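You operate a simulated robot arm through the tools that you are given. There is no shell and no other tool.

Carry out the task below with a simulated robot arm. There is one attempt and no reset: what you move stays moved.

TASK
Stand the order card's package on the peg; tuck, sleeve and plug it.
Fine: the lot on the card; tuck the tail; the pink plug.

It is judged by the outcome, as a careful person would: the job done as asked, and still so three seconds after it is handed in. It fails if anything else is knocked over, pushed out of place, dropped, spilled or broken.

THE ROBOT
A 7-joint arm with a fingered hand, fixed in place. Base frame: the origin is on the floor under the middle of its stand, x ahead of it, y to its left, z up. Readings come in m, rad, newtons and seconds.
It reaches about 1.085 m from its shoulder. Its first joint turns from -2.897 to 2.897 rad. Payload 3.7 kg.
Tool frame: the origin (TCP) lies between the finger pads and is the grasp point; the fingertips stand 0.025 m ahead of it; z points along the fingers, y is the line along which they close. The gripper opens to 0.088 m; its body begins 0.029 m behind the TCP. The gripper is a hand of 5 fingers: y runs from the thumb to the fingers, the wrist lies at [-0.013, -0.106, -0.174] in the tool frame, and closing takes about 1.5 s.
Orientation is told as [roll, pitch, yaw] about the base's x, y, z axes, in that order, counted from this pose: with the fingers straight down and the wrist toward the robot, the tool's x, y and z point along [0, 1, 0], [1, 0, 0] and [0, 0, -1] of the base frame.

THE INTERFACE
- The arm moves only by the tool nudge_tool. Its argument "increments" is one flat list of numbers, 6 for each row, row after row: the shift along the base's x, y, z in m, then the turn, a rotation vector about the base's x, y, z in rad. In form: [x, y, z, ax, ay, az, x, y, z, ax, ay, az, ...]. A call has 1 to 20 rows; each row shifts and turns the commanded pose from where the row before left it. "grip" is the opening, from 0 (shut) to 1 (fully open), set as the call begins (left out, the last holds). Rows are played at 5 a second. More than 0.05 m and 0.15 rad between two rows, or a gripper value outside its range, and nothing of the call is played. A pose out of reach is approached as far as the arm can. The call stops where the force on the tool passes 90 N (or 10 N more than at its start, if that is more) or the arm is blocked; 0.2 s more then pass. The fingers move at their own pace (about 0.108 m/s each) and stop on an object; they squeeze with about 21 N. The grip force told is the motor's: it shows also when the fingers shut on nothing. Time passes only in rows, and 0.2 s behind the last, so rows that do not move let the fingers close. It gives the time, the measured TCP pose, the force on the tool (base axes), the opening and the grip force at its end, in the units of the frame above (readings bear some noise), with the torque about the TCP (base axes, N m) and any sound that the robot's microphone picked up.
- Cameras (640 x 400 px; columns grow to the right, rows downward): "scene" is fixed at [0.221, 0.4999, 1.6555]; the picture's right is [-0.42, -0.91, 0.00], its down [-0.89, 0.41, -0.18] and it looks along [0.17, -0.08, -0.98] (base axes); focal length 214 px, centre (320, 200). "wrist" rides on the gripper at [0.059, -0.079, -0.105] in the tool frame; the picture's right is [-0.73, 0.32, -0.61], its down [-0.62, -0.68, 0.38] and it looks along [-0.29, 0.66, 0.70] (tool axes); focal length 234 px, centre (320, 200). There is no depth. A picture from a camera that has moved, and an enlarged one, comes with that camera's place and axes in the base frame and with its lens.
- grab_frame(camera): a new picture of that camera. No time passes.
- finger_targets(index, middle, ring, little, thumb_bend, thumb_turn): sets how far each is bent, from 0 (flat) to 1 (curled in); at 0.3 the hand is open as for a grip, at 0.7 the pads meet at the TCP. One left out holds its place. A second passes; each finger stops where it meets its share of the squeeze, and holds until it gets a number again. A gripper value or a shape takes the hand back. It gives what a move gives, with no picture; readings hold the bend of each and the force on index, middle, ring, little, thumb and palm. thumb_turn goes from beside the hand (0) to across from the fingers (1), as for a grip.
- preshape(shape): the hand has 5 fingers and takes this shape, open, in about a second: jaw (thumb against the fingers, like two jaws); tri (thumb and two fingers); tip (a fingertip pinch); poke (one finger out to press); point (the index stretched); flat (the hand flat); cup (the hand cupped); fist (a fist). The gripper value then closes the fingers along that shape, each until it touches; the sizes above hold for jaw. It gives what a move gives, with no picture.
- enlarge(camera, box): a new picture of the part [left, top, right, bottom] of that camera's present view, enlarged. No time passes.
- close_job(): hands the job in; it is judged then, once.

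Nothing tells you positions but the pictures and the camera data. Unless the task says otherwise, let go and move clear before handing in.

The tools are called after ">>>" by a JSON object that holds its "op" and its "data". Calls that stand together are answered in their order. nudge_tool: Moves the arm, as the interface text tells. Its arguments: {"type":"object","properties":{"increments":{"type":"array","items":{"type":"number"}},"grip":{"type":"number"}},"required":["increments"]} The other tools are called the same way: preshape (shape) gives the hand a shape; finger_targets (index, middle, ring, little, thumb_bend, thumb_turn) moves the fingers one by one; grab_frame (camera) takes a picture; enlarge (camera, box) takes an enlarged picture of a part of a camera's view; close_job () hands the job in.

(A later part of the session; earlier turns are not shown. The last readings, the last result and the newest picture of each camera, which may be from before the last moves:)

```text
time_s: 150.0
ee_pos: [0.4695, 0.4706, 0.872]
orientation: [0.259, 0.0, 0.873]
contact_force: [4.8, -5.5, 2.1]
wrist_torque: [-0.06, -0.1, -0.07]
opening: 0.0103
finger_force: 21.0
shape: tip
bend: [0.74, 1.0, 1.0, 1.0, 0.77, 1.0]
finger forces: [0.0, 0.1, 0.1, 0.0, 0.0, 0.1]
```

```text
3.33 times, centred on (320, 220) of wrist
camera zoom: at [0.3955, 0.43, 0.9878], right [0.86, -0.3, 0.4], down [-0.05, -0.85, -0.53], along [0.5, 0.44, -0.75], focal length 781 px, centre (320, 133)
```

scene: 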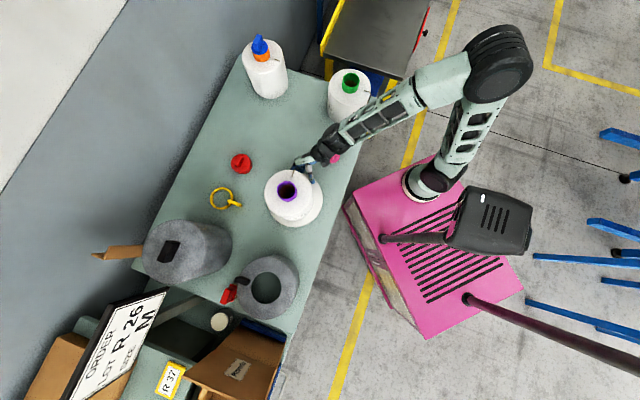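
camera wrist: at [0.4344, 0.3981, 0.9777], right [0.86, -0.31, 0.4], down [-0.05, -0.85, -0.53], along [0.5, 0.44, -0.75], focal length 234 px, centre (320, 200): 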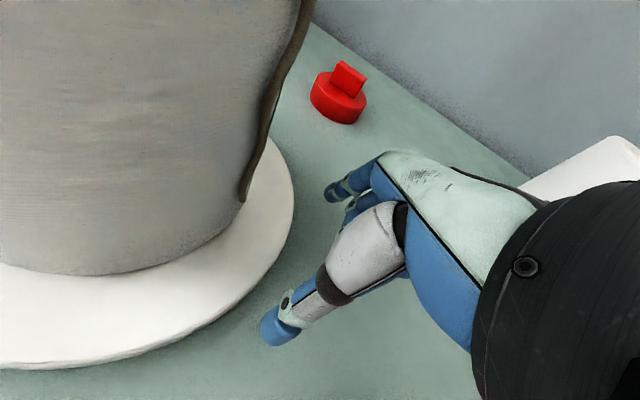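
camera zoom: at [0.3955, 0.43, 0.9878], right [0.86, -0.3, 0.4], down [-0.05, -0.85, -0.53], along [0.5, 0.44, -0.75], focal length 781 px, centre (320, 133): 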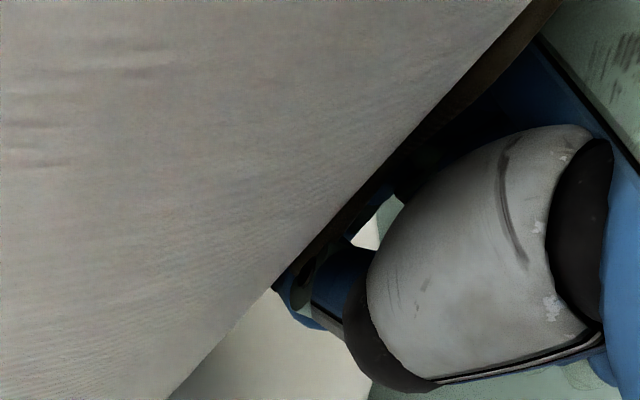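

No displacement or attachment so far. Next, a clean collision test: I'll press straight down with a poking finger on the tail's root lying on the package top, and compare the contact height with the bare top beside it. First rise, straighten, and set the poke shape.

>>> {"op": "nudge_tool", "data": {"increments": [0.008, -0.007, 0.01, 0, 0, 0, 0.01, -0.008, 0.03, 0, 0, 0, 0.005, -0.004, 0.04, 0, 0, 0, 0, 0, 0.04, -0.083, -0.099, 0, 0, 0, 0.04, -0.083, -0.099, 0, 0, 0, 0.02, 0, 0, 0, 0, 0, 0, 0, 0, 0]}}

>>> {"op": "preshape", "data": {"shape": "poke"}}

>>> {"op": "grab_frame", "data": {"camera": "wrist"}}

>>> {"op": "enlarge", "data": {"camera": "scene", "box": [260, 120, 360, 220]}}

```text
time_s: 151.6
ee_pos: [0.4913, 0.4503, 1.0521]
orientation: [0.002, 0.0, 0.874]
contact_force: [-0.1, -0.2, 0.1]
wrist_torque: [-0.01, 0.02, -0.01]
opening: 0.0103
finger_force: 21.1
shape: tip
bend: [0.74, 1.0, 1.0, 1.0, 0.77, 1.0]
finger forces: [0.0, 0.0, 0.0, 0.0, 0.0, 0.0]
```

```text
time_s: 152.5
ee_pos: [0.4916, 0.4513, 1.0525]
orientation: [0.004, 0.0, 0.873]
contact_force: [0.2, -1.0, 0.0]
wrist_torque: [0.02, 0.01, 0.0]
opening: 0.0
finger_force: 0.0
shape: poke
bend: [0.7, 0.85, 0.99, 0.99, 1.0, 1.0]
finger forces: [0.0, 0.0, 0.0, 0.0, 0.1, 0.0]
```

```text
taken
camera wrist: at [0.3958, 0.4295, 1.1563], right [0.76, -0.22, 0.61], down [0.04, -0.92, -0.38], along [0.64, 0.32, -0.7], focal length 234 px, centre (320, 200)
```

wrist: 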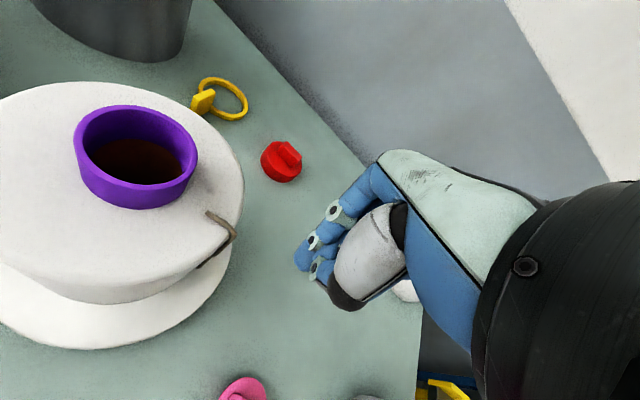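

```text
4.00 times, centred on (310, 170) of scene
camera zoom: at [0.221, 0.4999, 1.6555], right [-0.42, -0.91, 0.0], down [-0.89, 0.41, -0.18], along [0.17, -0.08, -0.98], focal length 858 px, centre (360, 320)
```

zoom: 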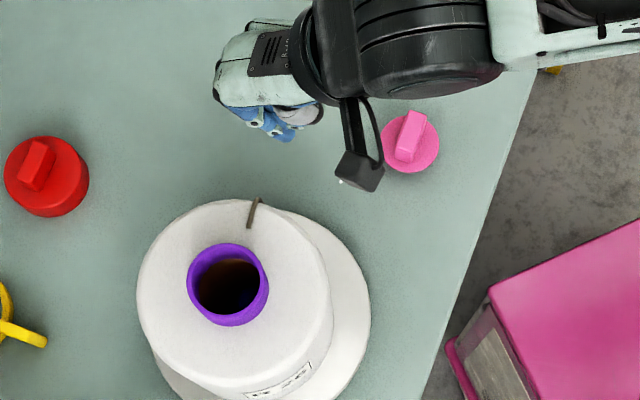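

>>> {"op": "nudge_tool", "data": {"increments": [-0.0115, 0.022, 0, 0, 0, 0, -0.0115, 0.022, -0.01, 0, 0, 0, 0, 0, -0.016, 0, 0, 0, 0, 0, 0, 0, 0, 0]}}

>>> {"op": "enlarge", "data": {"camera": "wrist", "box": [220, 160, 380, 320]}}

>>> {"op": "enlarge", "data": {"camera": "scene", "box": [270, 150, 330, 200]}}

```text
time_s: 153.5
ee_pos: [0.469, 0.4978, 1.0274]
orientation: [0.001, -0.001, 0.872]
contact_force: [0.2, 0.1, -0.7]
wrist_torque: [0.0, 0.0, 0.01]
opening: 0.0
finger_force: 0.0
shape: poke
bend: [0.7, 0.85, 0.99, 0.99, 1.0, 1.0]
finger forces: [0.0, 0.1, 0.1, 0.0, 0.0, 0.1]
```

```text
2.50 times, centred on (300, 240) of wrist
camera zoom: at [0.3733, 0.4754, 1.1318], right [0.76, -0.22, 0.61], down [0.04, -0.92, -0.38], along [0.64, 0.32, -0.7], focal length 585 px, centre (370, 100)
```

zoom: 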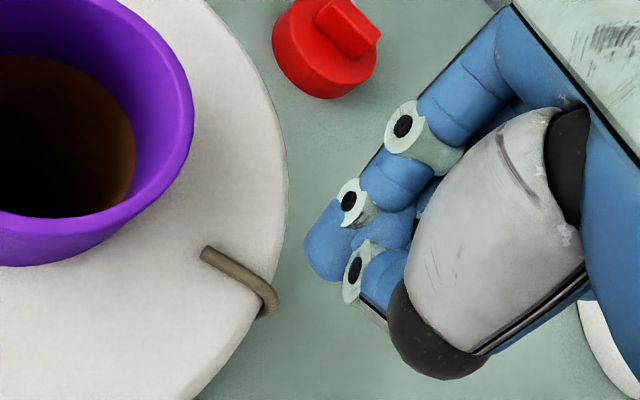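

```text
8.00 times, centred on (300, 175) of scene
camera zoom: at [0.221, 0.4999, 1.6555], right [-0.42, -0.91, 0.0], down [-0.89, 0.41, -0.18], along [0.17, -0.08, -0.98], focal length 1716 px, centre (480, 400)
```

zoom: 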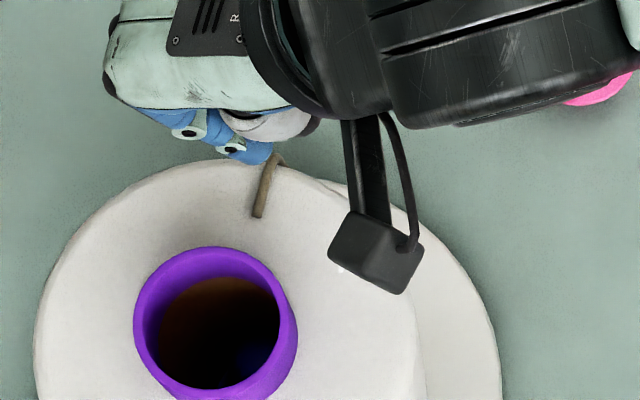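

>>> {"op": "nudge_tool", "data": {"increments": [-0.003, 0.002, -0.02, 0, 0, 0, 0, 0, -0.003, 0, 0, 0, 0, 0, 0, 0, 0, 0]}}

>>> {"op": "nudge_tool", "data": {"increments": [0, 0, -0.002, 0, 0, 0, 0, 0, 0, 0, 0, 0]}}

>>> {"op": "nudge_tool", "data": {"increments": [0, 0, -0.002, 0, 0, 0, 0, 0, 0, 0, 0, 0]}}

>>> {"op": "enlarge", "data": {"camera": "wrist", "box": [220, 160, 380, 320]}}

```text
time_s: 154.3
ee_pos: [0.4656, 0.4986, 1.0019]
orientation: [0.002, 0.0, 0.872]
contact_force: [0.1, -0.3, -0.1]
wrist_torque: [0.0, 0.04, 0.01]
opening: 0.0
finger_force: 0.1
shape: poke
bend: [0.7, 0.84, 0.99, 0.99, 1.0, 1.0]
finger forces: [0.0, 0.1, 0.0, 0.1, 0.0, 0.0]
```

```text
time_s: 154.9
ee_pos: [0.4654, 0.4991, 1.0008]
orientation: [0.004, -0.001, 0.871]
contact_force: [0.0, 0.5, 0.0]
wrist_torque: [-0.02, 0.0, 0.01]
opening: 0.0
finger_force: 0.1
shape: poke
bend: [0.7, 0.84, 0.99, 0.99, 1.0, 1.0]
finger forces: [0.0, 0.1, 0.1, 0.0, 0.1, 0.0]
```

```text
time_s: 155.5
ee_pos: [0.4643, 0.4985, 0.9981]
orientation: [0.003, -0.001, 0.872]
contact_force: [-0.4, -0.3, -0.4]
wrist_torque: [0.04, -0.02, -0.01]
opening: 0.0
finger_force: 0.1
shape: poke
bend: [0.7, 0.84, 0.99, 0.99, 1.0, 1.0]
finger forces: [0.1, 0.0, 0.0, 0.0, 0.1, 0.1]
```

```text
2.50 times, centred on (300, 240) of wrist
camera zoom: at [0.3694, 0.4767, 1.1026], right [0.76, -0.22, 0.61], down [0.04, -0.92, -0.38], along [0.64, 0.32, -0.7], focal length 585 px, centre (370, 100)
```

zoom: 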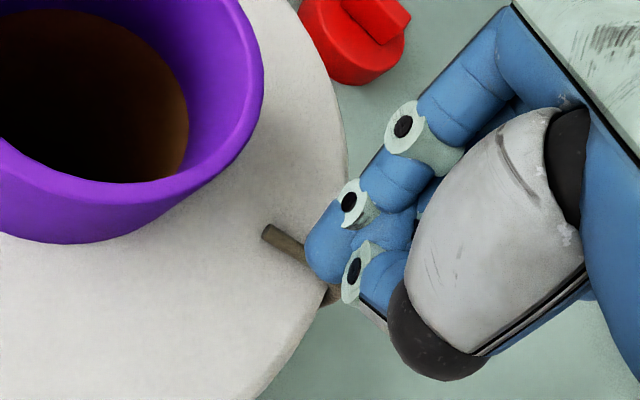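

>>> {"op": "nudge_tool", "data": {"increments": [0, 0, -0.003, 0, 0, 0, 0, 0, 0, 0, 0, 0]}}

>>> {"op": "nudge_tool", "data": {"increments": [0, 0, -0.003, 0, 0, 0, 0, 0, 0, 0, 0, 0]}}

>>> {"op": "nudge_tool", "data": {"increments": [0, 0, -0.003, 0, 0, 0, 0, 0, 0, 0, 0, 0]}}

>>> {"op": "nudge_tool", "data": {"increments": [0, 0, -0.003, 0, 0, 0, 0, 0, 0, 0, 0, 0]}}

>>> {"op": "enlarge", "data": {"camera": "wrist", "box": [220, 160, 380, 320]}}

```text
time_s: 156.1
ee_pos: [0.4655, 0.4975, 0.9946]
orientation: [0.001, 0.0, 0.874]
contact_force: [0.5, 0.2, -0.4]
wrist_torque: [0.06, 0.01, 0.02]
opening: 0.0001
finger_force: 0.0
shape: poke
bend: [0.7, 0.84, 0.99, 0.99, 1.0, 1.0]
finger forces: [0.0, 0.0, 0.1, 0.1, 0.0, 0.1]
```

```text
time_s: 156.7
ee_pos: [0.4647, 0.4985, 0.9925]
orientation: [0.002, 0.0, 0.873]
contact_force: [0.2, 0.2, 0.2]
wrist_torque: [-0.02, -0.01, -0.02]
opening: 0.0
finger_force: 0.1
shape: poke
bend: [0.7, 0.84, 0.99, 0.99, 1.0, 1.0]
finger forces: [0.0, 0.0, 0.0, 0.0, 0.0, 0.0]
```

```text
time_s: 157.3
ee_pos: [0.4633, 0.4991, 0.9894]
orientation: [0.003, -0.001, 0.873]
contact_force: [-0.3, 1.1, -0.2]
wrist_torque: [0.02, -0.01, 0.05]
opening: 0.0
finger_force: 0.1
shape: poke
bend: [0.7, 0.83, 0.99, 0.99, 1.0, 1.0]
finger forces: [0.1, 0.1, 0.1, 0.1, 0.0, 0.0]
```

```text
time_s: 157.9
ee_pos: [0.4642, 0.4982, 0.9864]
orientation: [0.002, 0.0, 0.873]
contact_force: [0.6, 0.1, 0.3]
wrist_torque: [0.02, 0.01, 0.04]
opening: 0.0001
finger_force: 0.1
shape: poke
bend: [0.7, 0.83, 0.99, 0.99, 1.0, 1.0]
finger forces: [0.0, 0.1, 0.0, 0.0, 0.1, 0.0]
```

```text
2.50 times, centred on (300, 240) of wrist
camera zoom: at [0.3694, 0.4767, 1.0906], right [0.76, -0.22, 0.61], down [0.04, -0.92, -0.38], along [0.64, 0.32, -0.7], focal length 585 px, centre (370, 100)
```

zoom: 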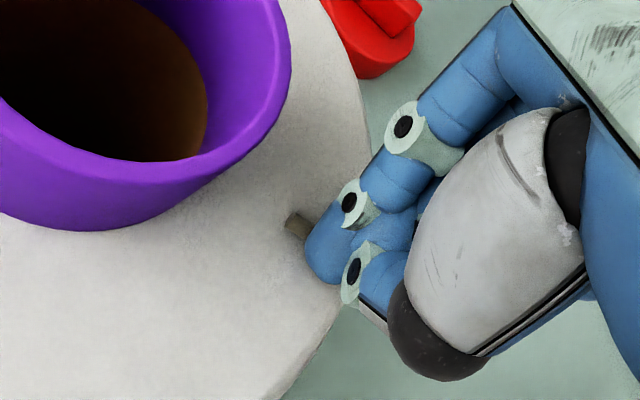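

>>> {"op": "nudge_tool", "data": {"increments": [0, 0, -0.003, 0, 0, 0, 0, 0, 0, 0, 0, 0]}}

>>> {"op": "nudge_tool", "data": {"increments": [0, 0, -0.003, 0, 0, 0, 0, 0, 0, 0, 0, 0]}}

>>> {"op": "nudge_tool", "data": {"increments": [0, 0, -0.003, 0, 0, 0, 0, 0, 0, 0, 0, 0]}}

>>> {"op": "enlarge", "data": {"camera": "wrist", "box": [220, 160, 380, 320]}}

```text
time_s: 158.5
ee_pos: [0.4661, 0.5, 0.9852]
orientation: [0.002, -0.002, 0.872]
contact_force: [4.1, 0.5, 12.9]
wrist_torque: [-0.16, 0.08, 0.03]
opening: 0.0
finger_force: 0.0
shape: poke
bend: [0.7, 0.82, 0.99, 0.99, 1.0, 1.0]
finger forces: [18.5, 0.1, 0.0, 0.0, 0.0, 0.0]
```

```text
time_s: 159.1
ee_pos: [0.4659, 0.4975, 0.9817]
orientation: [0.004, -0.005, 0.873]
contact_force: [8.4, 6.5, 39.7]
wrist_torque: [-0.54, 0.33, 0.06]
opening: 0.0002
finger_force: 0.0
shape: poke
bend: [0.7, 0.81, 0.99, 0.99, 1.0, 1.0]
finger forces: [45.8, 0.0, 0.0, 0.1, 0.0, 0.1]
```

```text
time_s: 159.7
ee_pos: [0.466, 0.4987, 0.9805]
orientation: [0.003, -0.004, 0.871]
contact_force: [15.6, 6.7, 49.3]
wrist_torque: [-0.78, 0.44, 0.19]
opening: 0.0001
finger_force: 0.0
shape: poke
bend: [0.7, 0.81, 0.99, 0.99, 1.0, 1.0]
finger forces: [59.4, 0.1, 0.0, 0.1, 0.0, 0.0]
```

```text
2.50 times, centred on (300, 240) of wrist
camera zoom: at [0.3704, 0.476, 1.0847], right [0.76, -0.22, 0.61], down [0.04, -0.92, -0.39], along [0.65, 0.32, -0.69], focal length 585 px, centre (370, 100)
```

zoom: 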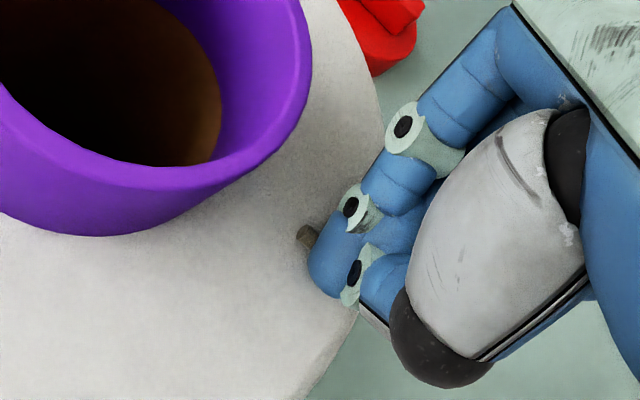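

Contact on the tail began at TCP z≈0.9855. Raise, shift 2 cm sideways over bare top, and repeat for comparison.

>>> {"op": "nudge_tool", "data": {"increments": [0, 0, 0.01, 0, 0, 0, 0, 0, 0.01, 0, 0, 0, -0.0129, -0.0153, 0, 0, 0, 0, 0, 0, -0.012, 0, 0, 0, 0, 0, 0, 0, 0, 0]}}

>>> {"op": "nudge_tool", "data": {"increments": [0, 0, -0.003, 0, 0, 0, 0, 0, 0, 0, 0, 0]}}

>>> {"op": "nudge_tool", "data": {"increments": [0, 0, -0.002, 0, 0, 0, 0, 0, 0, 0, 0, 0]}}

>>> {"op": "nudge_tool", "data": {"increments": [0, 0, -0.002, 0, 0, 0, 0, 0, 0, 0, 0, 0]}}

>>> {"op": "enlarge", "data": {"camera": "wrist", "box": [220, 160, 380, 320]}}

```text
time_s: 160.9
ee_pos: [0.4528, 0.4812, 0.986]
orientation: [0.002, 0.003, 0.872]
contact_force: [0.2, 0.3, 0.7]
wrist_torque: [-0.01, -0.02, -0.04]
opening: 0.0002
finger_force: 0.0
shape: poke
bend: [0.7, 0.72, 0.99, 0.99, 1.0, 1.0]
finger forces: [0.0, 0.0, 0.0, 0.0, 0.0, 0.1]
```

```text
time_s: 161.5
ee_pos: [0.4532, 0.4832, 0.9841]
orientation: [0.005, -0.003, 0.873]
contact_force: [1.3, 0.7, 5.1]
wrist_torque: [-0.09, 0.02, 0.03]
opening: 0.0001
finger_force: 0.1
shape: poke
bend: [0.7, 0.72, 0.99, 0.99, 1.0, 1.0]
finger forces: [0.1, 0.0, 0.1, 0.1, 0.0, 0.0]
```

```text
time_s: 162.1
ee_pos: [0.4521, 0.4821, 0.9823]
orientation: [0.003, -0.003, 0.875]
contact_force: [3.3, 3.4, 20.8]
wrist_torque: [-0.34, 0.13, 0.04]
opening: 0.0003
finger_force: 0.2
shape: poke
bend: [0.7, 0.71, 0.99, 0.99, 1.0, 1.0]
finger forces: [0.0, 0.1, 0.0, 0.0, 0.0, 0.1]
```

```text
time_s: 162.7
ee_pos: [0.4526, 0.4817, 0.9793]
orientation: [0.005, -0.002, 0.872]
contact_force: [8.6, 1.6, 29.1]
wrist_torque: [-0.54, 0.25, 0.15]
opening: 0.0
finger_force: 0.2
shape: poke
bend: [0.71, 0.72, 0.99, 0.99, 1.0, 1.0]
finger forces: [0.0, 0.1, 0.0, 0.0, 0.1, 0.0]
```

```text
2.50 times, centred on (300, 240) of wrist
camera zoom: at [0.3569, 0.4603, 1.0838], right [0.76, -0.22, 0.61], down [0.04, -0.92, -0.39], along [0.64, 0.32, -0.7], focal length 585 px, centre (370, 100)
```

zoom: 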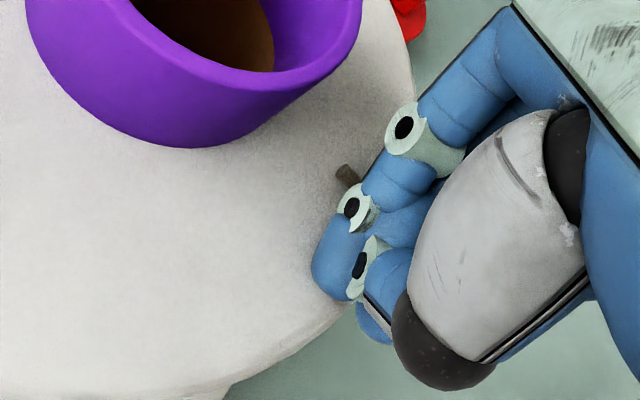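

On bare top a different part of the hand touched first while the index stayed clear, so the index really did press on the tail's root — the tail does collide. Now a clean test of the hanging part: press down on the bend just outside the package edge.

>>> {"op": "nudge_tool", "data": {"increments": [0, 0, 0.01, 0, 0, 0, 0, 0, 0.017, 0, 0, 0, 0.0128, 0.0041, 0, 0, 0, 0, 0.0128, 0.0041, 0, 0, 0, 0, 0, 0, -0.012, 0, 0, 0, 0, 0, 0, 0, 0, 0]}}

>>> {"op": "enlarge", "data": {"camera": "wrist", "box": [220, 160, 380, 320]}}

>>> {"op": "enlarge", "data": {"camera": "scene", "box": [270, 150, 330, 200]}}

```text
time_s: 164.1
ee_pos: [0.4798, 0.4932, 0.9927]
orientation: [0.002, 0.0, 0.874]
contact_force: [-0.8, 0.0, 0.2]
wrist_torque: [-0.02, -0.01, 0.0]
opening: 0.0
finger_force: 0.1
shape: poke
bend: [0.7, 0.71, 0.99, 0.99, 1.0, 1.0]
finger forces: [0.0, 0.0, 0.0, 0.0, 0.0, 0.1]
```

```text
2.50 times, centred on (300, 240) of wrist
camera zoom: at [0.3836, 0.4709, 1.0972], right [0.76, -0.22, 0.61], down [0.04, -0.92, -0.38], along [0.64, 0.32, -0.7], focal length 585 px, centre (370, 100)
```

zoom: 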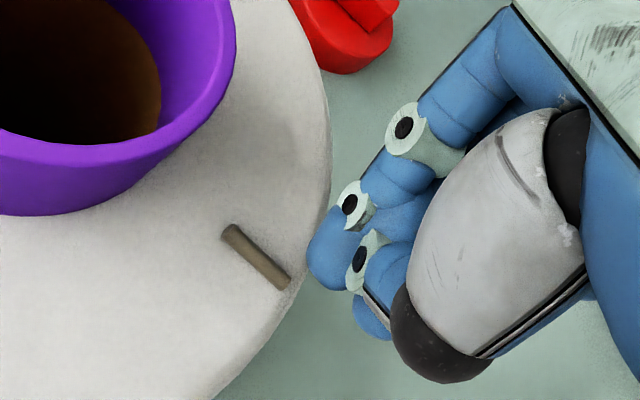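

```text
8.00 times, centred on (300, 175) of scene
camera zoom: at [0.221, 0.4999, 1.6555], right [-0.42, -0.91, 0.0], down [-0.89, 0.41, -0.18], along [0.17, -0.08, -0.98], focal length 1716 px, centre (480, 400)
```

zoom: 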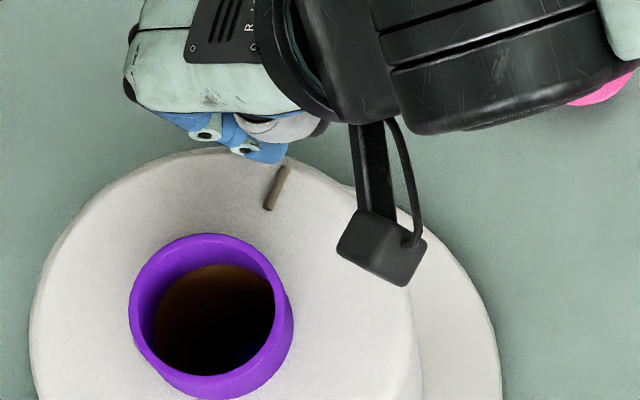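

Excellent — the tail has changed: pressing it with the poking finger tucked it in; only a short stub remains on top, exactly like the finished orange package. I'll verify from the side that no hanging part remains.

>>> {"op": "nudge_tool", "data": {"increments": [0, 0, 0.03, 0, 0, 0, 0.01, -0.01, 0.04, 0, 0, 0, 0.02, -0.03, 0.02, 0, 0, 0, 0.02, -0.04, 0, 0, 0, 0, 0.02, -0.04, 0, 0, 0, 0, 0, 0, 0, 0, 0, 0]}}

>>> {"op": "enlarge", "data": {"camera": "scene", "box": [250, 140, 340, 230]}}

>>> {"op": "grab_frame", "data": {"camera": "wrist"}}

>>> {"op": "grab_frame", "data": {"camera": "scene"}}

```text
time_s: 165.5
ee_pos: [0.5495, 0.3714, 1.0815]
orientation: [0.002, 0.001, 0.873]
contact_force: [0.6, -0.9, -0.8]
wrist_torque: [-0.03, 0.0, -0.01]
opening: 0.0
finger_force: 0.1
shape: poke
bend: [0.7, 0.71, 0.99, 0.99, 1.0, 1.0]
finger forces: [0.2, 0.1, 0.1, 0.0, 0.0, 0.0]
```

```text
4.44 times, centred on (295, 185) of scene
camera zoom: at [0.221, 0.4999, 1.6555], right [-0.42, -0.91, 0.0], down [-0.89, 0.41, -0.18], along [0.17, -0.08, -0.98], focal length 953 px, centre (431, 267)
```

zoom: 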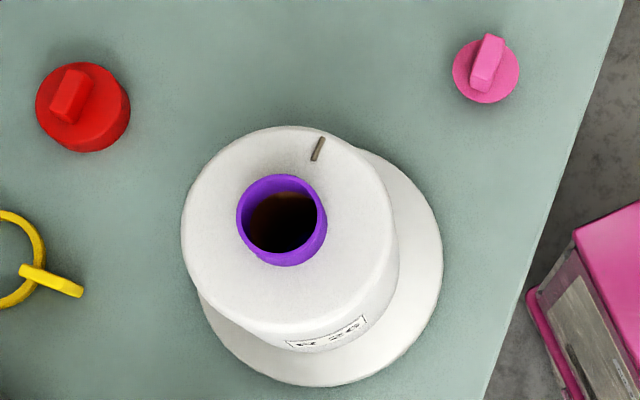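

```text
taken
camera wrist: at [0.4534, 0.3486, 1.1861], right [0.76, -0.22, 0.61], down [0.04, -0.92, -0.38], along [0.64, 0.32, -0.7], focal length 234 px, centre (320, 200)
```

wrist: 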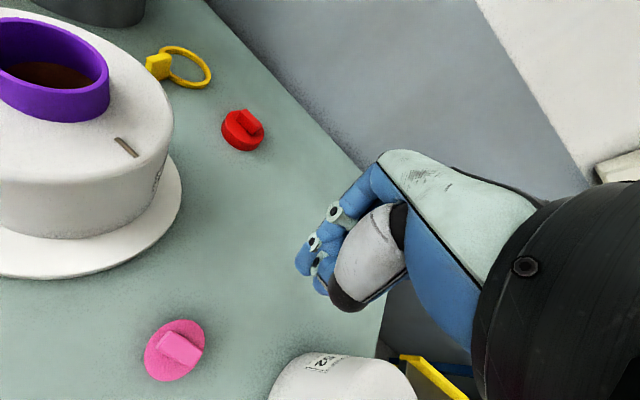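

```text
taken
```

scene: 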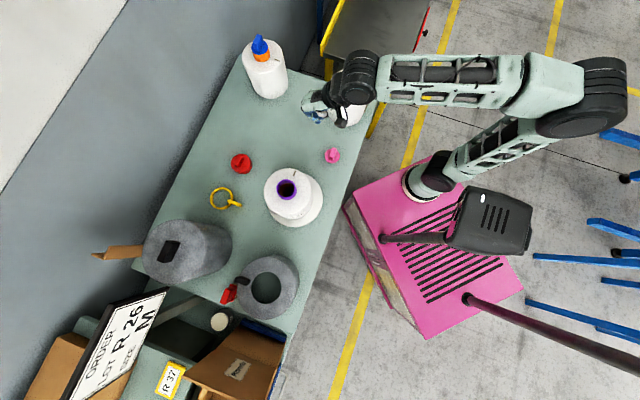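

The tail is tucked and everything else is in place. Next the sleeve: the open-topped grey sleeve at ≈(0.16, 0.715), with its black tab at ≈(0.212, 0.772, 0.945). I'll switch to the tri shape, rise, and move near it for a close look.

>>> {"op": "preshape", "data": {"shape": "tri"}}

>>> {"op": "nudge_tool", "data": {"increments": [-0.01, 0.01, 0.04, 0, 0, 0, -0.025, 0.025, 0.03, 0, 0, 0, -0.032, 0.032, 0.02, 0, 0, 0, -0.032, 0.034, 0, 0, 0, 0, -0.032, 0.034, 0, 0, 0, 0, -0.032, 0.034, 0, 0, 0, 0, -0.032, 0.034, 0, 0, 0, 0, -0.032, 0.034, 0, 0, 0, 0, -0.032, 0.034, 0, 0, 0, 0, -0.03, 0.034, 0, 0, 0, 0, -0.03, 0.034, 0, 0, 0, 0, 0, 0, 0, 0, 0, 0]}}

>>> {"op": "grab_frame", "data": {"camera": "wrist"}}

>>> {"op": "grab_frame", "data": {"camera": "scene"}}

```text
time_s: 166.4
ee_pos: [0.55, 0.3711, 1.082]
orientation: [0.002, 0.0, 0.874]
contact_force: [-0.2, 0.3, 0.4]
wrist_torque: [-0.03, -0.03, -0.03]
opening: 0.0878
finger_force: 0.0
shape: tri
bend: [0.3, 0.3, 0.99, 0.99, 0.3, 0.98]
finger forces: [0.1, 0.1, 0.0, 0.0, 0.1, 0.1]
```

```text
time_s: 169.0
ee_pos: [0.228, 0.7121, 1.1739]
orientation: [0.002, 0.001, 0.874]
contact_force: [0.0, 1.0, -0.1]
wrist_torque: [0.02, -0.03, -0.02]
opening: 0.0881
finger_force: 0.1
shape: tri
bend: [0.3, 0.3, 0.99, 0.99, 0.3, 0.98]
finger forces: [0.0, 0.1, 0.1, 0.1, 0.1, 0.0]
```

```text
taken
camera wrist: at [0.1321, 0.6899, 1.2786], right [0.76, -0.22, 0.61], down [0.04, -0.92, -0.38], along [0.64, 0.32, -0.7], focal length 234 px, centre (320, 200)
```

wrist: 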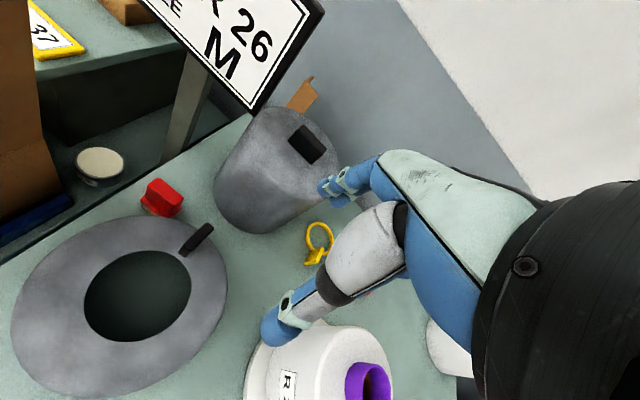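

```text
taken
```

scene: 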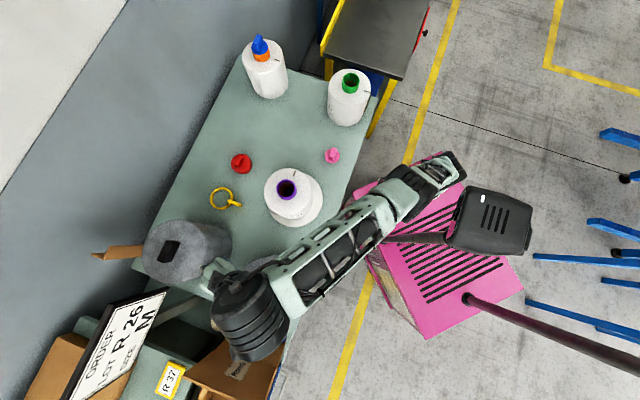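

>>> {"op": "enlarge", "data": {"camera": "wrist", "box": [0, 160, 240, 400]}}

>>> {"op": "enlarge", "data": {"camera": "wrist", "box": [120, 160, 240, 280]}}

>>> {"op": "enlarge", "data": {"camera": "wrist", "box": [190, 70, 340, 240]}}

```text
1.67 times, centred on (120, 280) of wrist
camera zoom: at [0.1321, 0.6899, 1.2786], right [0.76, -0.22, 0.61], down [0.04, -0.92, -0.38], along [0.64, 0.32, -0.7], focal length 390 px, centre (653, 67)
```

zoom: 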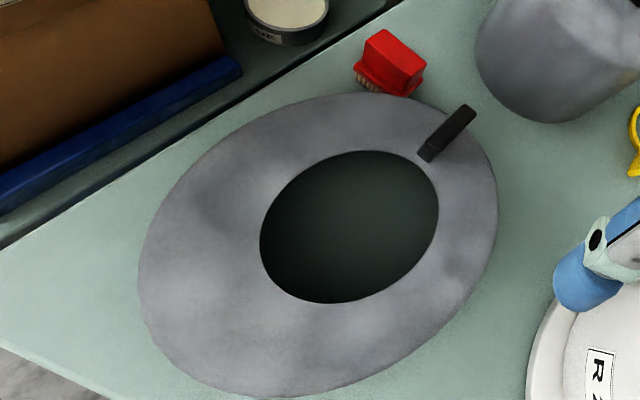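

```text
3.33 times, centred on (180, 220) of wrist
camera zoom: at [0.1321, 0.6899, 1.2786], right [0.76, -0.22, 0.61], down [0.04, -0.92, -0.38], along [0.64, 0.32, -0.7], focal length 781 px, centre (787, 133)
```

zoom: 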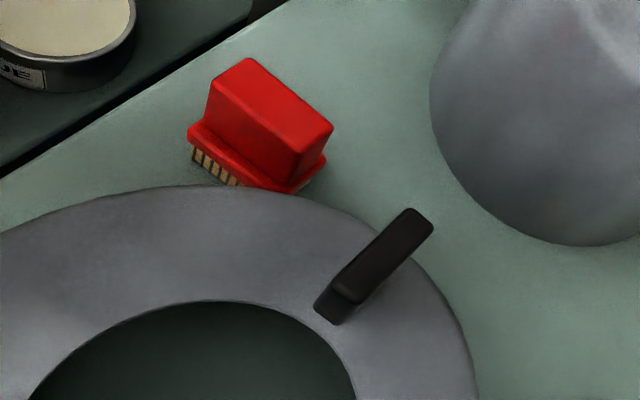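

```text
2.35 times, centred on (265, 155) of wrist
camera zoom: at [0.1321, 0.6899, 1.2786], right [0.76, -0.22, 0.61], down [0.04, -0.92, -0.38], along [0.64, 0.32, -0.7], focal length 551 px, centre (449, 306)
```

zoom: 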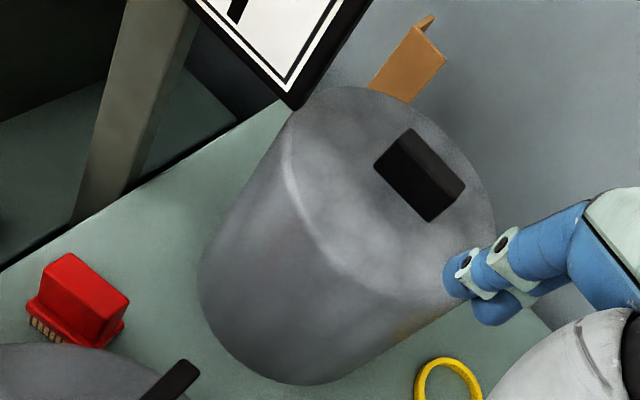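

The handle is a thin upright black fin (≈5 cm tall) on the ring, running radially at ~48°, centre ≈(0.205, 0.769), top z≈0.985. I'll rotate to yaw ≈2.4 so the fingers close across its thin side, and position above it.

>>> {"op": "nudge_tool", "data": {"increments": [0, 0.003, 0, 0, 0, 0.14, 0, 0.003, 0, 0, 0, 0.14, -0.002, 0.004, 0, 0, 0, 0.14, -0.002, 0.005, 0, 0, 0, 0.14, -0.002, 0.005, 0, 0, 0, 0.14, -0.003, 0.005, 0, 0, 0, 0.14, -0.003, 0.005, 0, 0, 0, 0.14, -0.003, 0.005, 0, 0, 0, 0.14, -0.003, 0.005, 0, 0, 0, 0.14, -0.004, 0.007, 0, 0, 0, 0.14, -0.004, 0.007, 0, 0, 0, 0.136, 0, 0, 0, 0, 0, 0]}}

>>> {"op": "grab_frame", "data": {"camera": "wrist"}}

>>> {"op": "grab_frame", "data": {"camera": "scene"}}

```text
time_s: 171.6
ee_pos: [0.2004, 0.7281, 1.1402]
orientation: [0.002, 0.0, 2.34]
contact_force: [0.5, -0.4, 0.4]
wrist_torque: [-0.02, -0.02, 0.01]
opening: 0.088
finger_force: 0.1
shape: tri
bend: [0.3, 0.3, 0.99, 0.99, 0.3, 0.98]
finger forces: [0.1, 0.0, 0.1, 0.1, 0.0, 0.1]
out of reach, approached as far as the arm can: row 7, 8, 9, 10, 11
```

```text
taken
camera wrist: at [0.2135, 0.6312, 1.2429], right [0.3, 0.74, 0.61], down [0.92, -0.06, -0.38], along [-0.25, 0.67, -0.7], focal length 234 px, centre (320, 200)
```

wrist: 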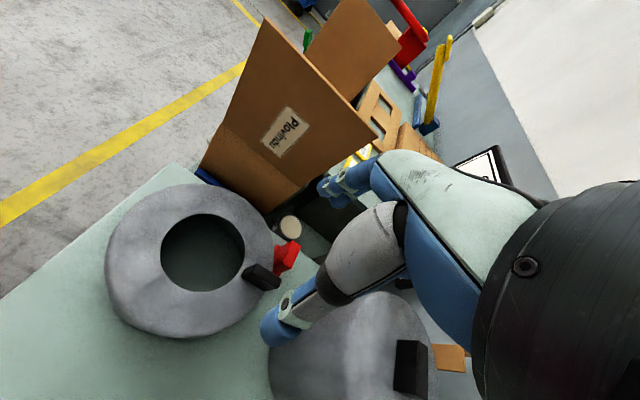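

```text
taken
```

scene: 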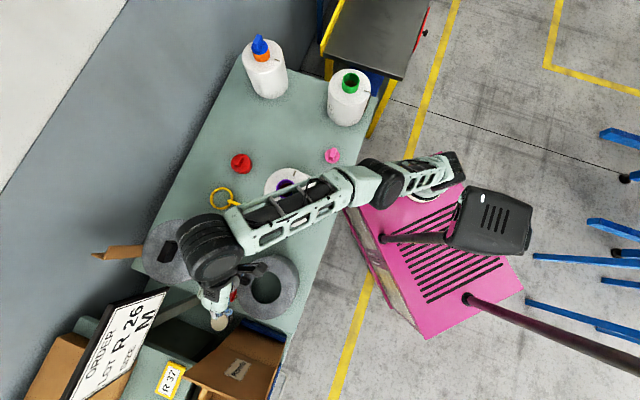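

Reached yaw 2.34 (the arm is near its limit when high, but lower should be fine). Lowering toward the fin and checking.

>>> {"op": "nudge_tool", "data": {"increments": [0.0, 0.012, -0.03, 0, 0, 0, 0.0, 0.012, -0.03, 0, 0, 0, 0, 0.006, -0.02, 0, 0, 0, 0, 0, 0, 0, 0, 0]}}

>>> {"op": "grab_frame", "data": {"camera": "wrist"}}

>>> {"op": "enlarge", "data": {"camera": "wrist", "box": [200, 160, 360, 320]}}

```text
time_s: 172.6
ee_pos: [0.1999, 0.7577, 1.0576]
orientation: [0.002, 0.0, 2.339]
contact_force: [0.2, -0.5, -0.6]
wrist_torque: [0.02, 0.01, -0.01]
opening: 0.0877
finger_force: 0.1
shape: tri
bend: [0.3, 0.3, 0.99, 0.99, 0.3, 0.98]
finger forces: [0.1, 0.1, 0.1, 0.0, 0.0, 0.0]
```

```text
taken
camera wrist: at [0.2124, 0.6612, 1.1618], right [0.3, 0.74, 0.61], down [0.92, -0.06, -0.38], along [-0.25, 0.67, -0.7], focal length 234 px, centre (320, 200)
```

wrist: 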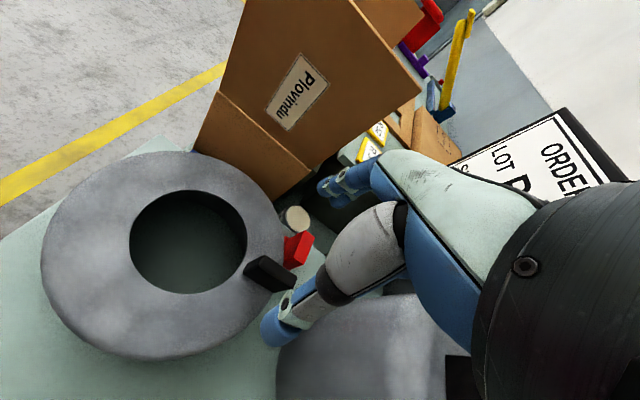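

```text
2.50 times, centred on (280, 240) of wrist
camera zoom: at [0.2124, 0.6612, 1.1618], right [0.3, 0.74, 0.61], down [0.92, -0.06, -0.38], along [-0.25, 0.67, -0.7], focal length 585 px, centre (420, 100)
```

zoom: 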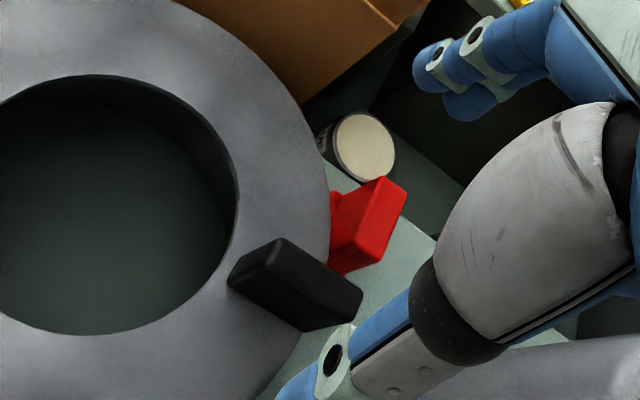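

Fin centre ≈(0.204, 0.766). Aligning and descending around it in steps.

>>> {"op": "nudge_tool", "data": {"increments": [0.001, 0.0055, -0.03, 0, 0, 0, 0, 0, -0.03, 0, 0, 0, 0, 0, 0, 0, 0, 0]}}

>>> {"op": "enlarge", "data": {"camera": "wrist", "box": [220, 160, 420, 320]}}

```text
time_s: 173.4
ee_pos: [0.199, 0.7652, 1.0023]
orientation: [0.001, 0.0, 2.339]
contact_force: [-0.5, -1.1, -0.6]
wrist_torque: [0.0, 0.0, 0.01]
opening: 0.0879
finger_force: 0.0
shape: tri
bend: [0.3, 0.3, 0.99, 0.99, 0.3, 0.98]
finger forces: [0.0, 0.0, 0.0, 0.0, 0.0, 0.0]
```

```text
2.50 times, centred on (320, 240) of wrist
camera zoom: at [0.2109, 0.6669, 1.1065], right [0.3, 0.74, 0.61], down [0.92, -0.06, -0.38], along [-0.25, 0.67, -0.7], focal length 585 px, centre (320, 100)
```

zoom: 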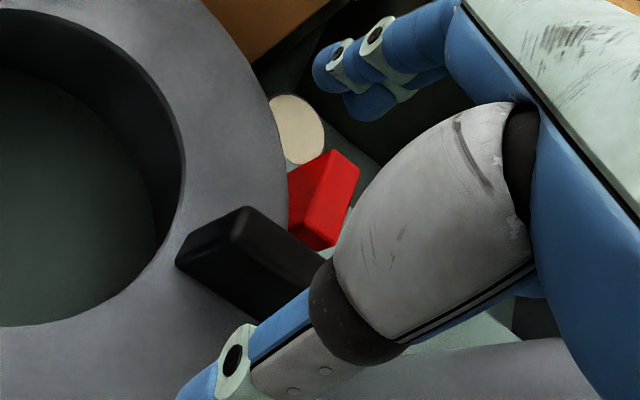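

>>> {"op": "nudge_tool", "data": {"increments": [0.003, -0.002, -0.015, 0, 0, 0, 0, 0, -0.012, 0, 0, 0, 0, 0, -0.007, 0, 0, 0, 0, 0, 0, 0, 0, 0]}}

>>> {"op": "enlarge", "data": {"camera": "wrist", "box": [220, 160, 420, 320]}}

```text
time_s: 174.4
ee_pos: [0.2039, 0.7597, 0.9669]
orientation: [0.002, 0.001, 2.339]
contact_force: [0.5, -0.2, -0.8]
wrist_torque: [-0.01, 0.03, -0.03]
opening: 0.0879
finger_force: 0.0
shape: tri
bend: [0.3, 0.3, 0.99, 0.99, 0.3, 0.98]
finger forces: [0.0, 0.0, 0.0, 0.1, 0.0, 0.0]
```

```text
2.50 times, centred on (320, 240) of wrist
camera zoom: at [0.216, 0.6642, 1.0717], right [0.3, 0.74, 0.61], down [0.92, -0.06, -0.38], along [-0.25, 0.67, -0.7], focal length 585 px, centre (320, 100)
```

zoom: 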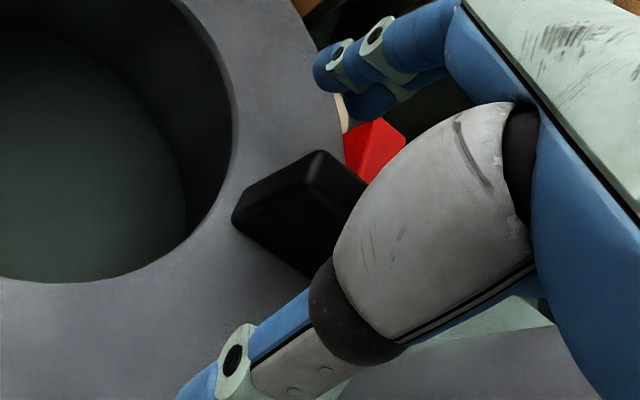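

The fin is between the fingers and thumb without contact. Closing the grip.

>>> {"op": "nudge_tool", "data": {"increments": [0, 0, 0, 0, 0, 0, 0, 0, 0, 0, 0, 0, 0, 0, 0, 0, 0, 0, 0, 0, 0, 0, 0, 0, 0, 0, 0, 0, 0, 0, 0, 0, 0, 0, 0, 0, 0, 0, 0, 0, 0, 0, 0, 0, 0, 0, 0, 0, 0, 0, 0, 0, 0, 0], "grip": 0}}

>>> {"op": "enlarge", "data": {"camera": "wrist", "box": [220, 160, 420, 320]}}

```text
time_s: 176.4
ee_pos: [0.2032, 0.7605, 0.9678]
orientation: [0.001, 0.002, 2.337]
contact_force: [0.0, -0.1, 0.8]
wrist_torque: [0.03, -0.03, 0.01]
opening: 0.0088
finger_force: 21.4
shape: tri
bend: [0.72, 0.65, 1.0, 1.0, 0.74, 1.0]
finger forces: [9.4, 9.3, 0.1, 0.0, 18.8, 0.0]
```

```text
2.50 times, centred on (320, 240) of wrist
camera zoom: at [0.2159, 0.6643, 1.0719], right [0.3, 0.74, 0.61], down [0.92, -0.06, -0.38], along [-0.25, 0.67, -0.7], focal length 585 px, centre (320, 100)
```

zoom: 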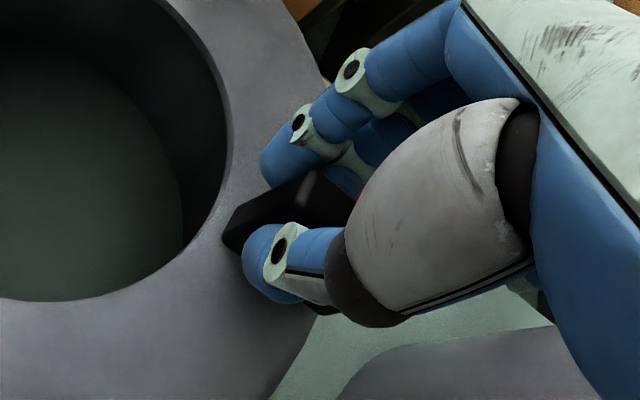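

Firm grip on the fin (thumb 19 N vs index/middle). Lifting slowly and watching for tilt.

>>> {"op": "nudge_tool", "data": {"increments": [0, 0, 0.005, 0, 0, 0, 0, 0, 0.01, 0, 0, 0, 0, 0, 0.01, 0, 0, 0, 0, 0, 0, 0, 0, 0]}}

>>> {"op": "grab_frame", "data": {"camera": "wrist"}}

>>> {"op": "grab_frame", "data": {"camera": "scene"}}

```text
time_s: 177.4
ee_pos: [0.2035, 0.7607, 0.99]
orientation: [0.003, 0.0, 2.34]
contact_force: [0.5, -0.5, -0.6]
wrist_torque: [0.0, -0.05, 0.02]
opening: 0.0088
finger_force: 20.6
shape: tri
bend: [0.72, 0.65, 1.0, 1.0, 0.74, 1.0]
finger forces: [9.3, 9.9, 0.1, 0.0, 19.0, 0.1]
```

```text
taken
camera wrist: at [0.216, 0.6643, 1.0952], right [0.3, 0.74, 0.61], down [0.92, -0.06, -0.38], along [-0.25, 0.67, -0.7], focal length 234 px, centre (320, 200)
```

wrist: 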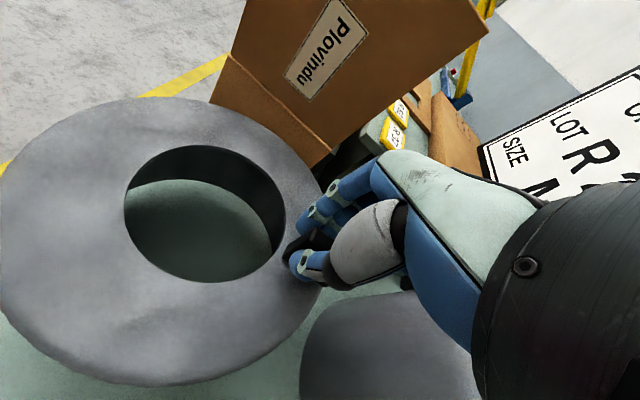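

```text
taken
```

scene: 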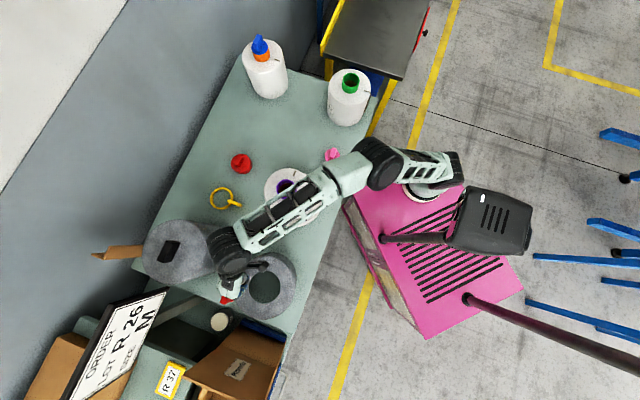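

The sleeve is light and lifts level. Raising it further, then carrying it diagonally toward the package while easing the yaw back.

>>> {"op": "nudge_tool", "data": {"increments": [0, 0, 0.025, 0, 0, 0, 0, 0, 0.025, 0, 0, 0, 0, 0, 0.025, 0, 0, 0, 0.01, -0.008, 0.02, 0, 0, -0.05, 0.02, -0.016, 0.02, 0, 0, -0.05, 0, 0, 0, 0, 0, 0]}}

>>> {"op": "grab_frame", "data": {"camera": "scene"}}

>>> {"op": "grab_frame", "data": {"camera": "wrist"}}

```text
time_s: 178.8
ee_pos: [0.2339, 0.7365, 1.105]
orientation: [0.002, 0.001, 2.236]
contact_force: [0.6, 0.0, 0.3]
wrist_torque: [0.05, 0.01, 0.01]
opening: 0.0085
finger_force: 21.3
shape: tri
bend: [0.72, 0.65, 1.0, 1.0, 0.74, 1.0]
finger forces: [9.2, 10.1, 0.0, 0.1, 19.3, 0.0]
```

```text
taken
```

scene: 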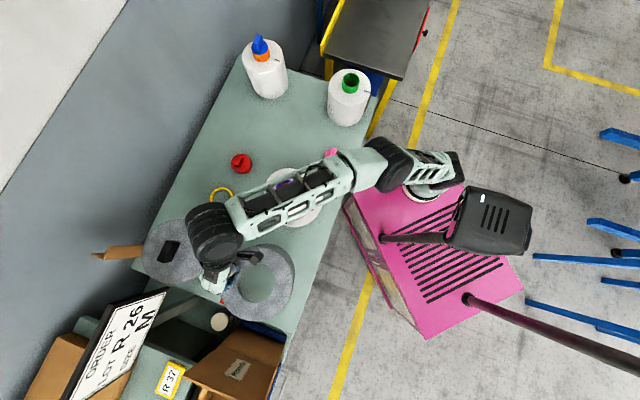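

```text
taken
camera wrist: at [0.2375, 0.6393, 1.2093], right [0.37, 0.7, 0.61], down [0.91, -0.15, -0.38], along [-0.18, 0.69, -0.7], focal length 234 px, centre (320, 200)
```

wrist: 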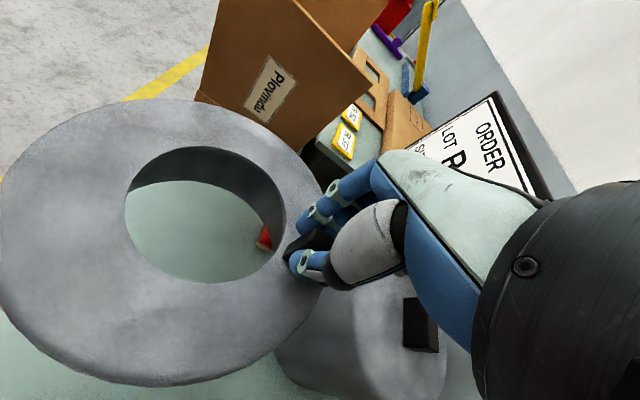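

>>> {"op": "nudge_tool", "data": {"increments": [0.02, -0.017, 0.03, 0, 0, -0.0495, 0.02, -0.017, 0.03, 0, 0, -0.0495, 0.02, -0.017, 0.03, 0, 0, -0.0495, 0, 0, 0, 0, 0, 0]}}

>>> {"op": "nudge_tool", "data": {"increments": [0.033, -0.027, 0.001, 0, 0, -0.0495, 0.033, -0.027, 0.001, 0, 0, -0.0495, 0.033, -0.027, 0.001, 0, 0, -0.0495, 0, 0, 0, 0, 0, 0]}}

>>> {"op": "grab_frame", "data": {"camera": "wrist"}}

>>> {"op": "grab_frame", "data": {"camera": "scene"}}

```text
time_s: 179.8
ee_pos: [0.2946, 0.6861, 1.197]
orientation: [0.001, 0.001, 2.088]
contact_force: [-0.3, -0.2, -0.5]
wrist_torque: [0.02, 0.0, -0.01]
opening: 0.0088
finger_force: 20.9
shape: tri
bend: [0.72, 0.65, 1.0, 1.0, 0.74, 1.0]
finger forces: [9.3, 10.0, 0.0, 0.0, 19.3, 0.0]
```

```text
time_s: 180.8
ee_pos: [0.3929, 0.6036, 1.1973]
orientation: [0.002, -0.001, 1.94]
contact_force: [0.0, 0.3, -1.2]
wrist_torque: [0.02, -0.01, -0.01]
opening: 0.0087
finger_force: 21.0
shape: tri
bend: [0.72, 0.65, 1.0, 1.0, 0.74, 1.0]
finger forces: [9.1, 10.3, 0.0, 0.0, 19.2, 0.0]
```

```text
taken
camera wrist: at [0.3666, 0.5101, 1.3022], right [0.56, 0.56, 0.61], down [0.83, -0.41, -0.38], along [0.03, 0.72, -0.7], focal length 234 px, centre (320, 200)
```

wrist: 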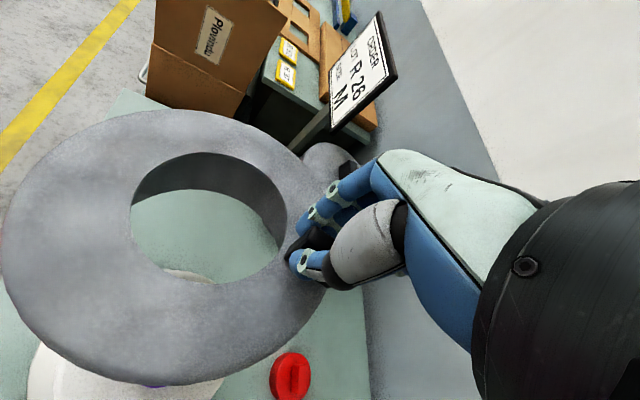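

```text
taken
```

scene: 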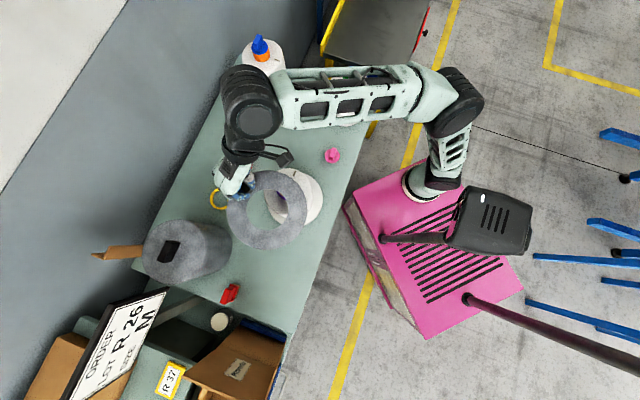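

>>> {"op": "nudge_tool", "data": {"increments": [0.033, -0.0265, 0, 0, 0, -0.0495, 0.033, -0.0265, 0, 0, 0, -0.0495, 0, 0, 0, 0, 0, 0]}}

>>> {"op": "grab_frame", "data": {"camera": "scene"}}

>>> {"op": "enlarge", "data": {"camera": "scene", "box": [230, 140, 350, 240]}}

>>> {"op": "grab_frame", "data": {"camera": "wrist"}}

```text
time_s: 181.6
ee_pos: [0.462, 0.5519, 1.1995]
orientation: [0.001, 0.002, 1.841]
contact_force: [0.3, 0.0, -0.8]
wrist_torque: [0.01, -0.07, 0.01]
opening: 0.0086
finger_force: 20.7
shape: tri
bend: [0.72, 0.65, 1.0, 1.0, 0.74, 1.0]
finger forces: [9.0, 10.4, 0.0, 0.1, 19.3, 0.0]
```

```text
taken
```

scene: 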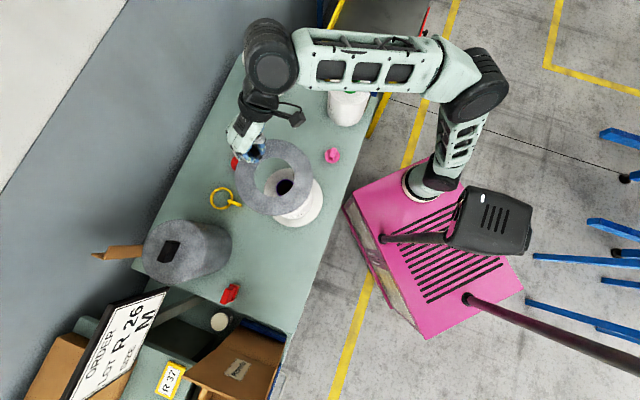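

```text
4.00 times, centred on (290, 190) of scene
camera zoom: at [0.221, 0.4999, 1.6555], right [-0.42, -0.91, 0.0], down [-0.89, 0.41, -0.18], along [0.17, -0.08, -0.98], focal length 858 px, centre (440, 240)
```

zoom: 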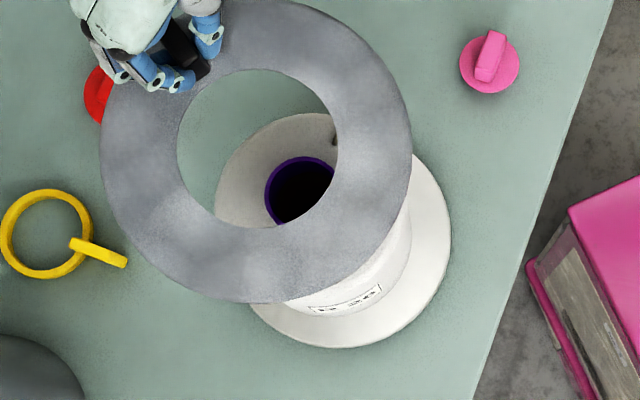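

```text
taken
camera wrist: at [0.427, 0.4613, 1.3027], right [0.61, 0.51, 0.61], down [0.78, -0.49, -0.38], along [0.1, 0.71, -0.7], focal length 234 px, centre (320, 200)
```

wrist: 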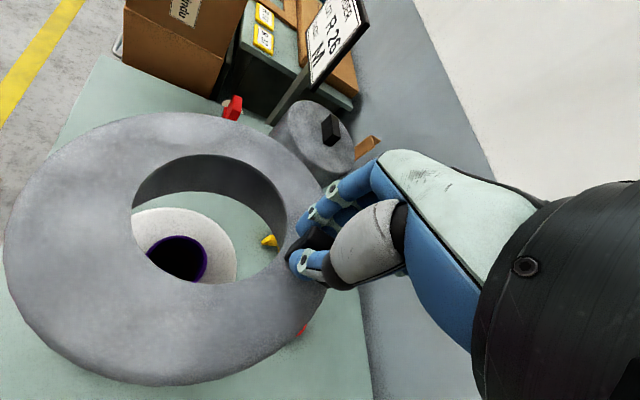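

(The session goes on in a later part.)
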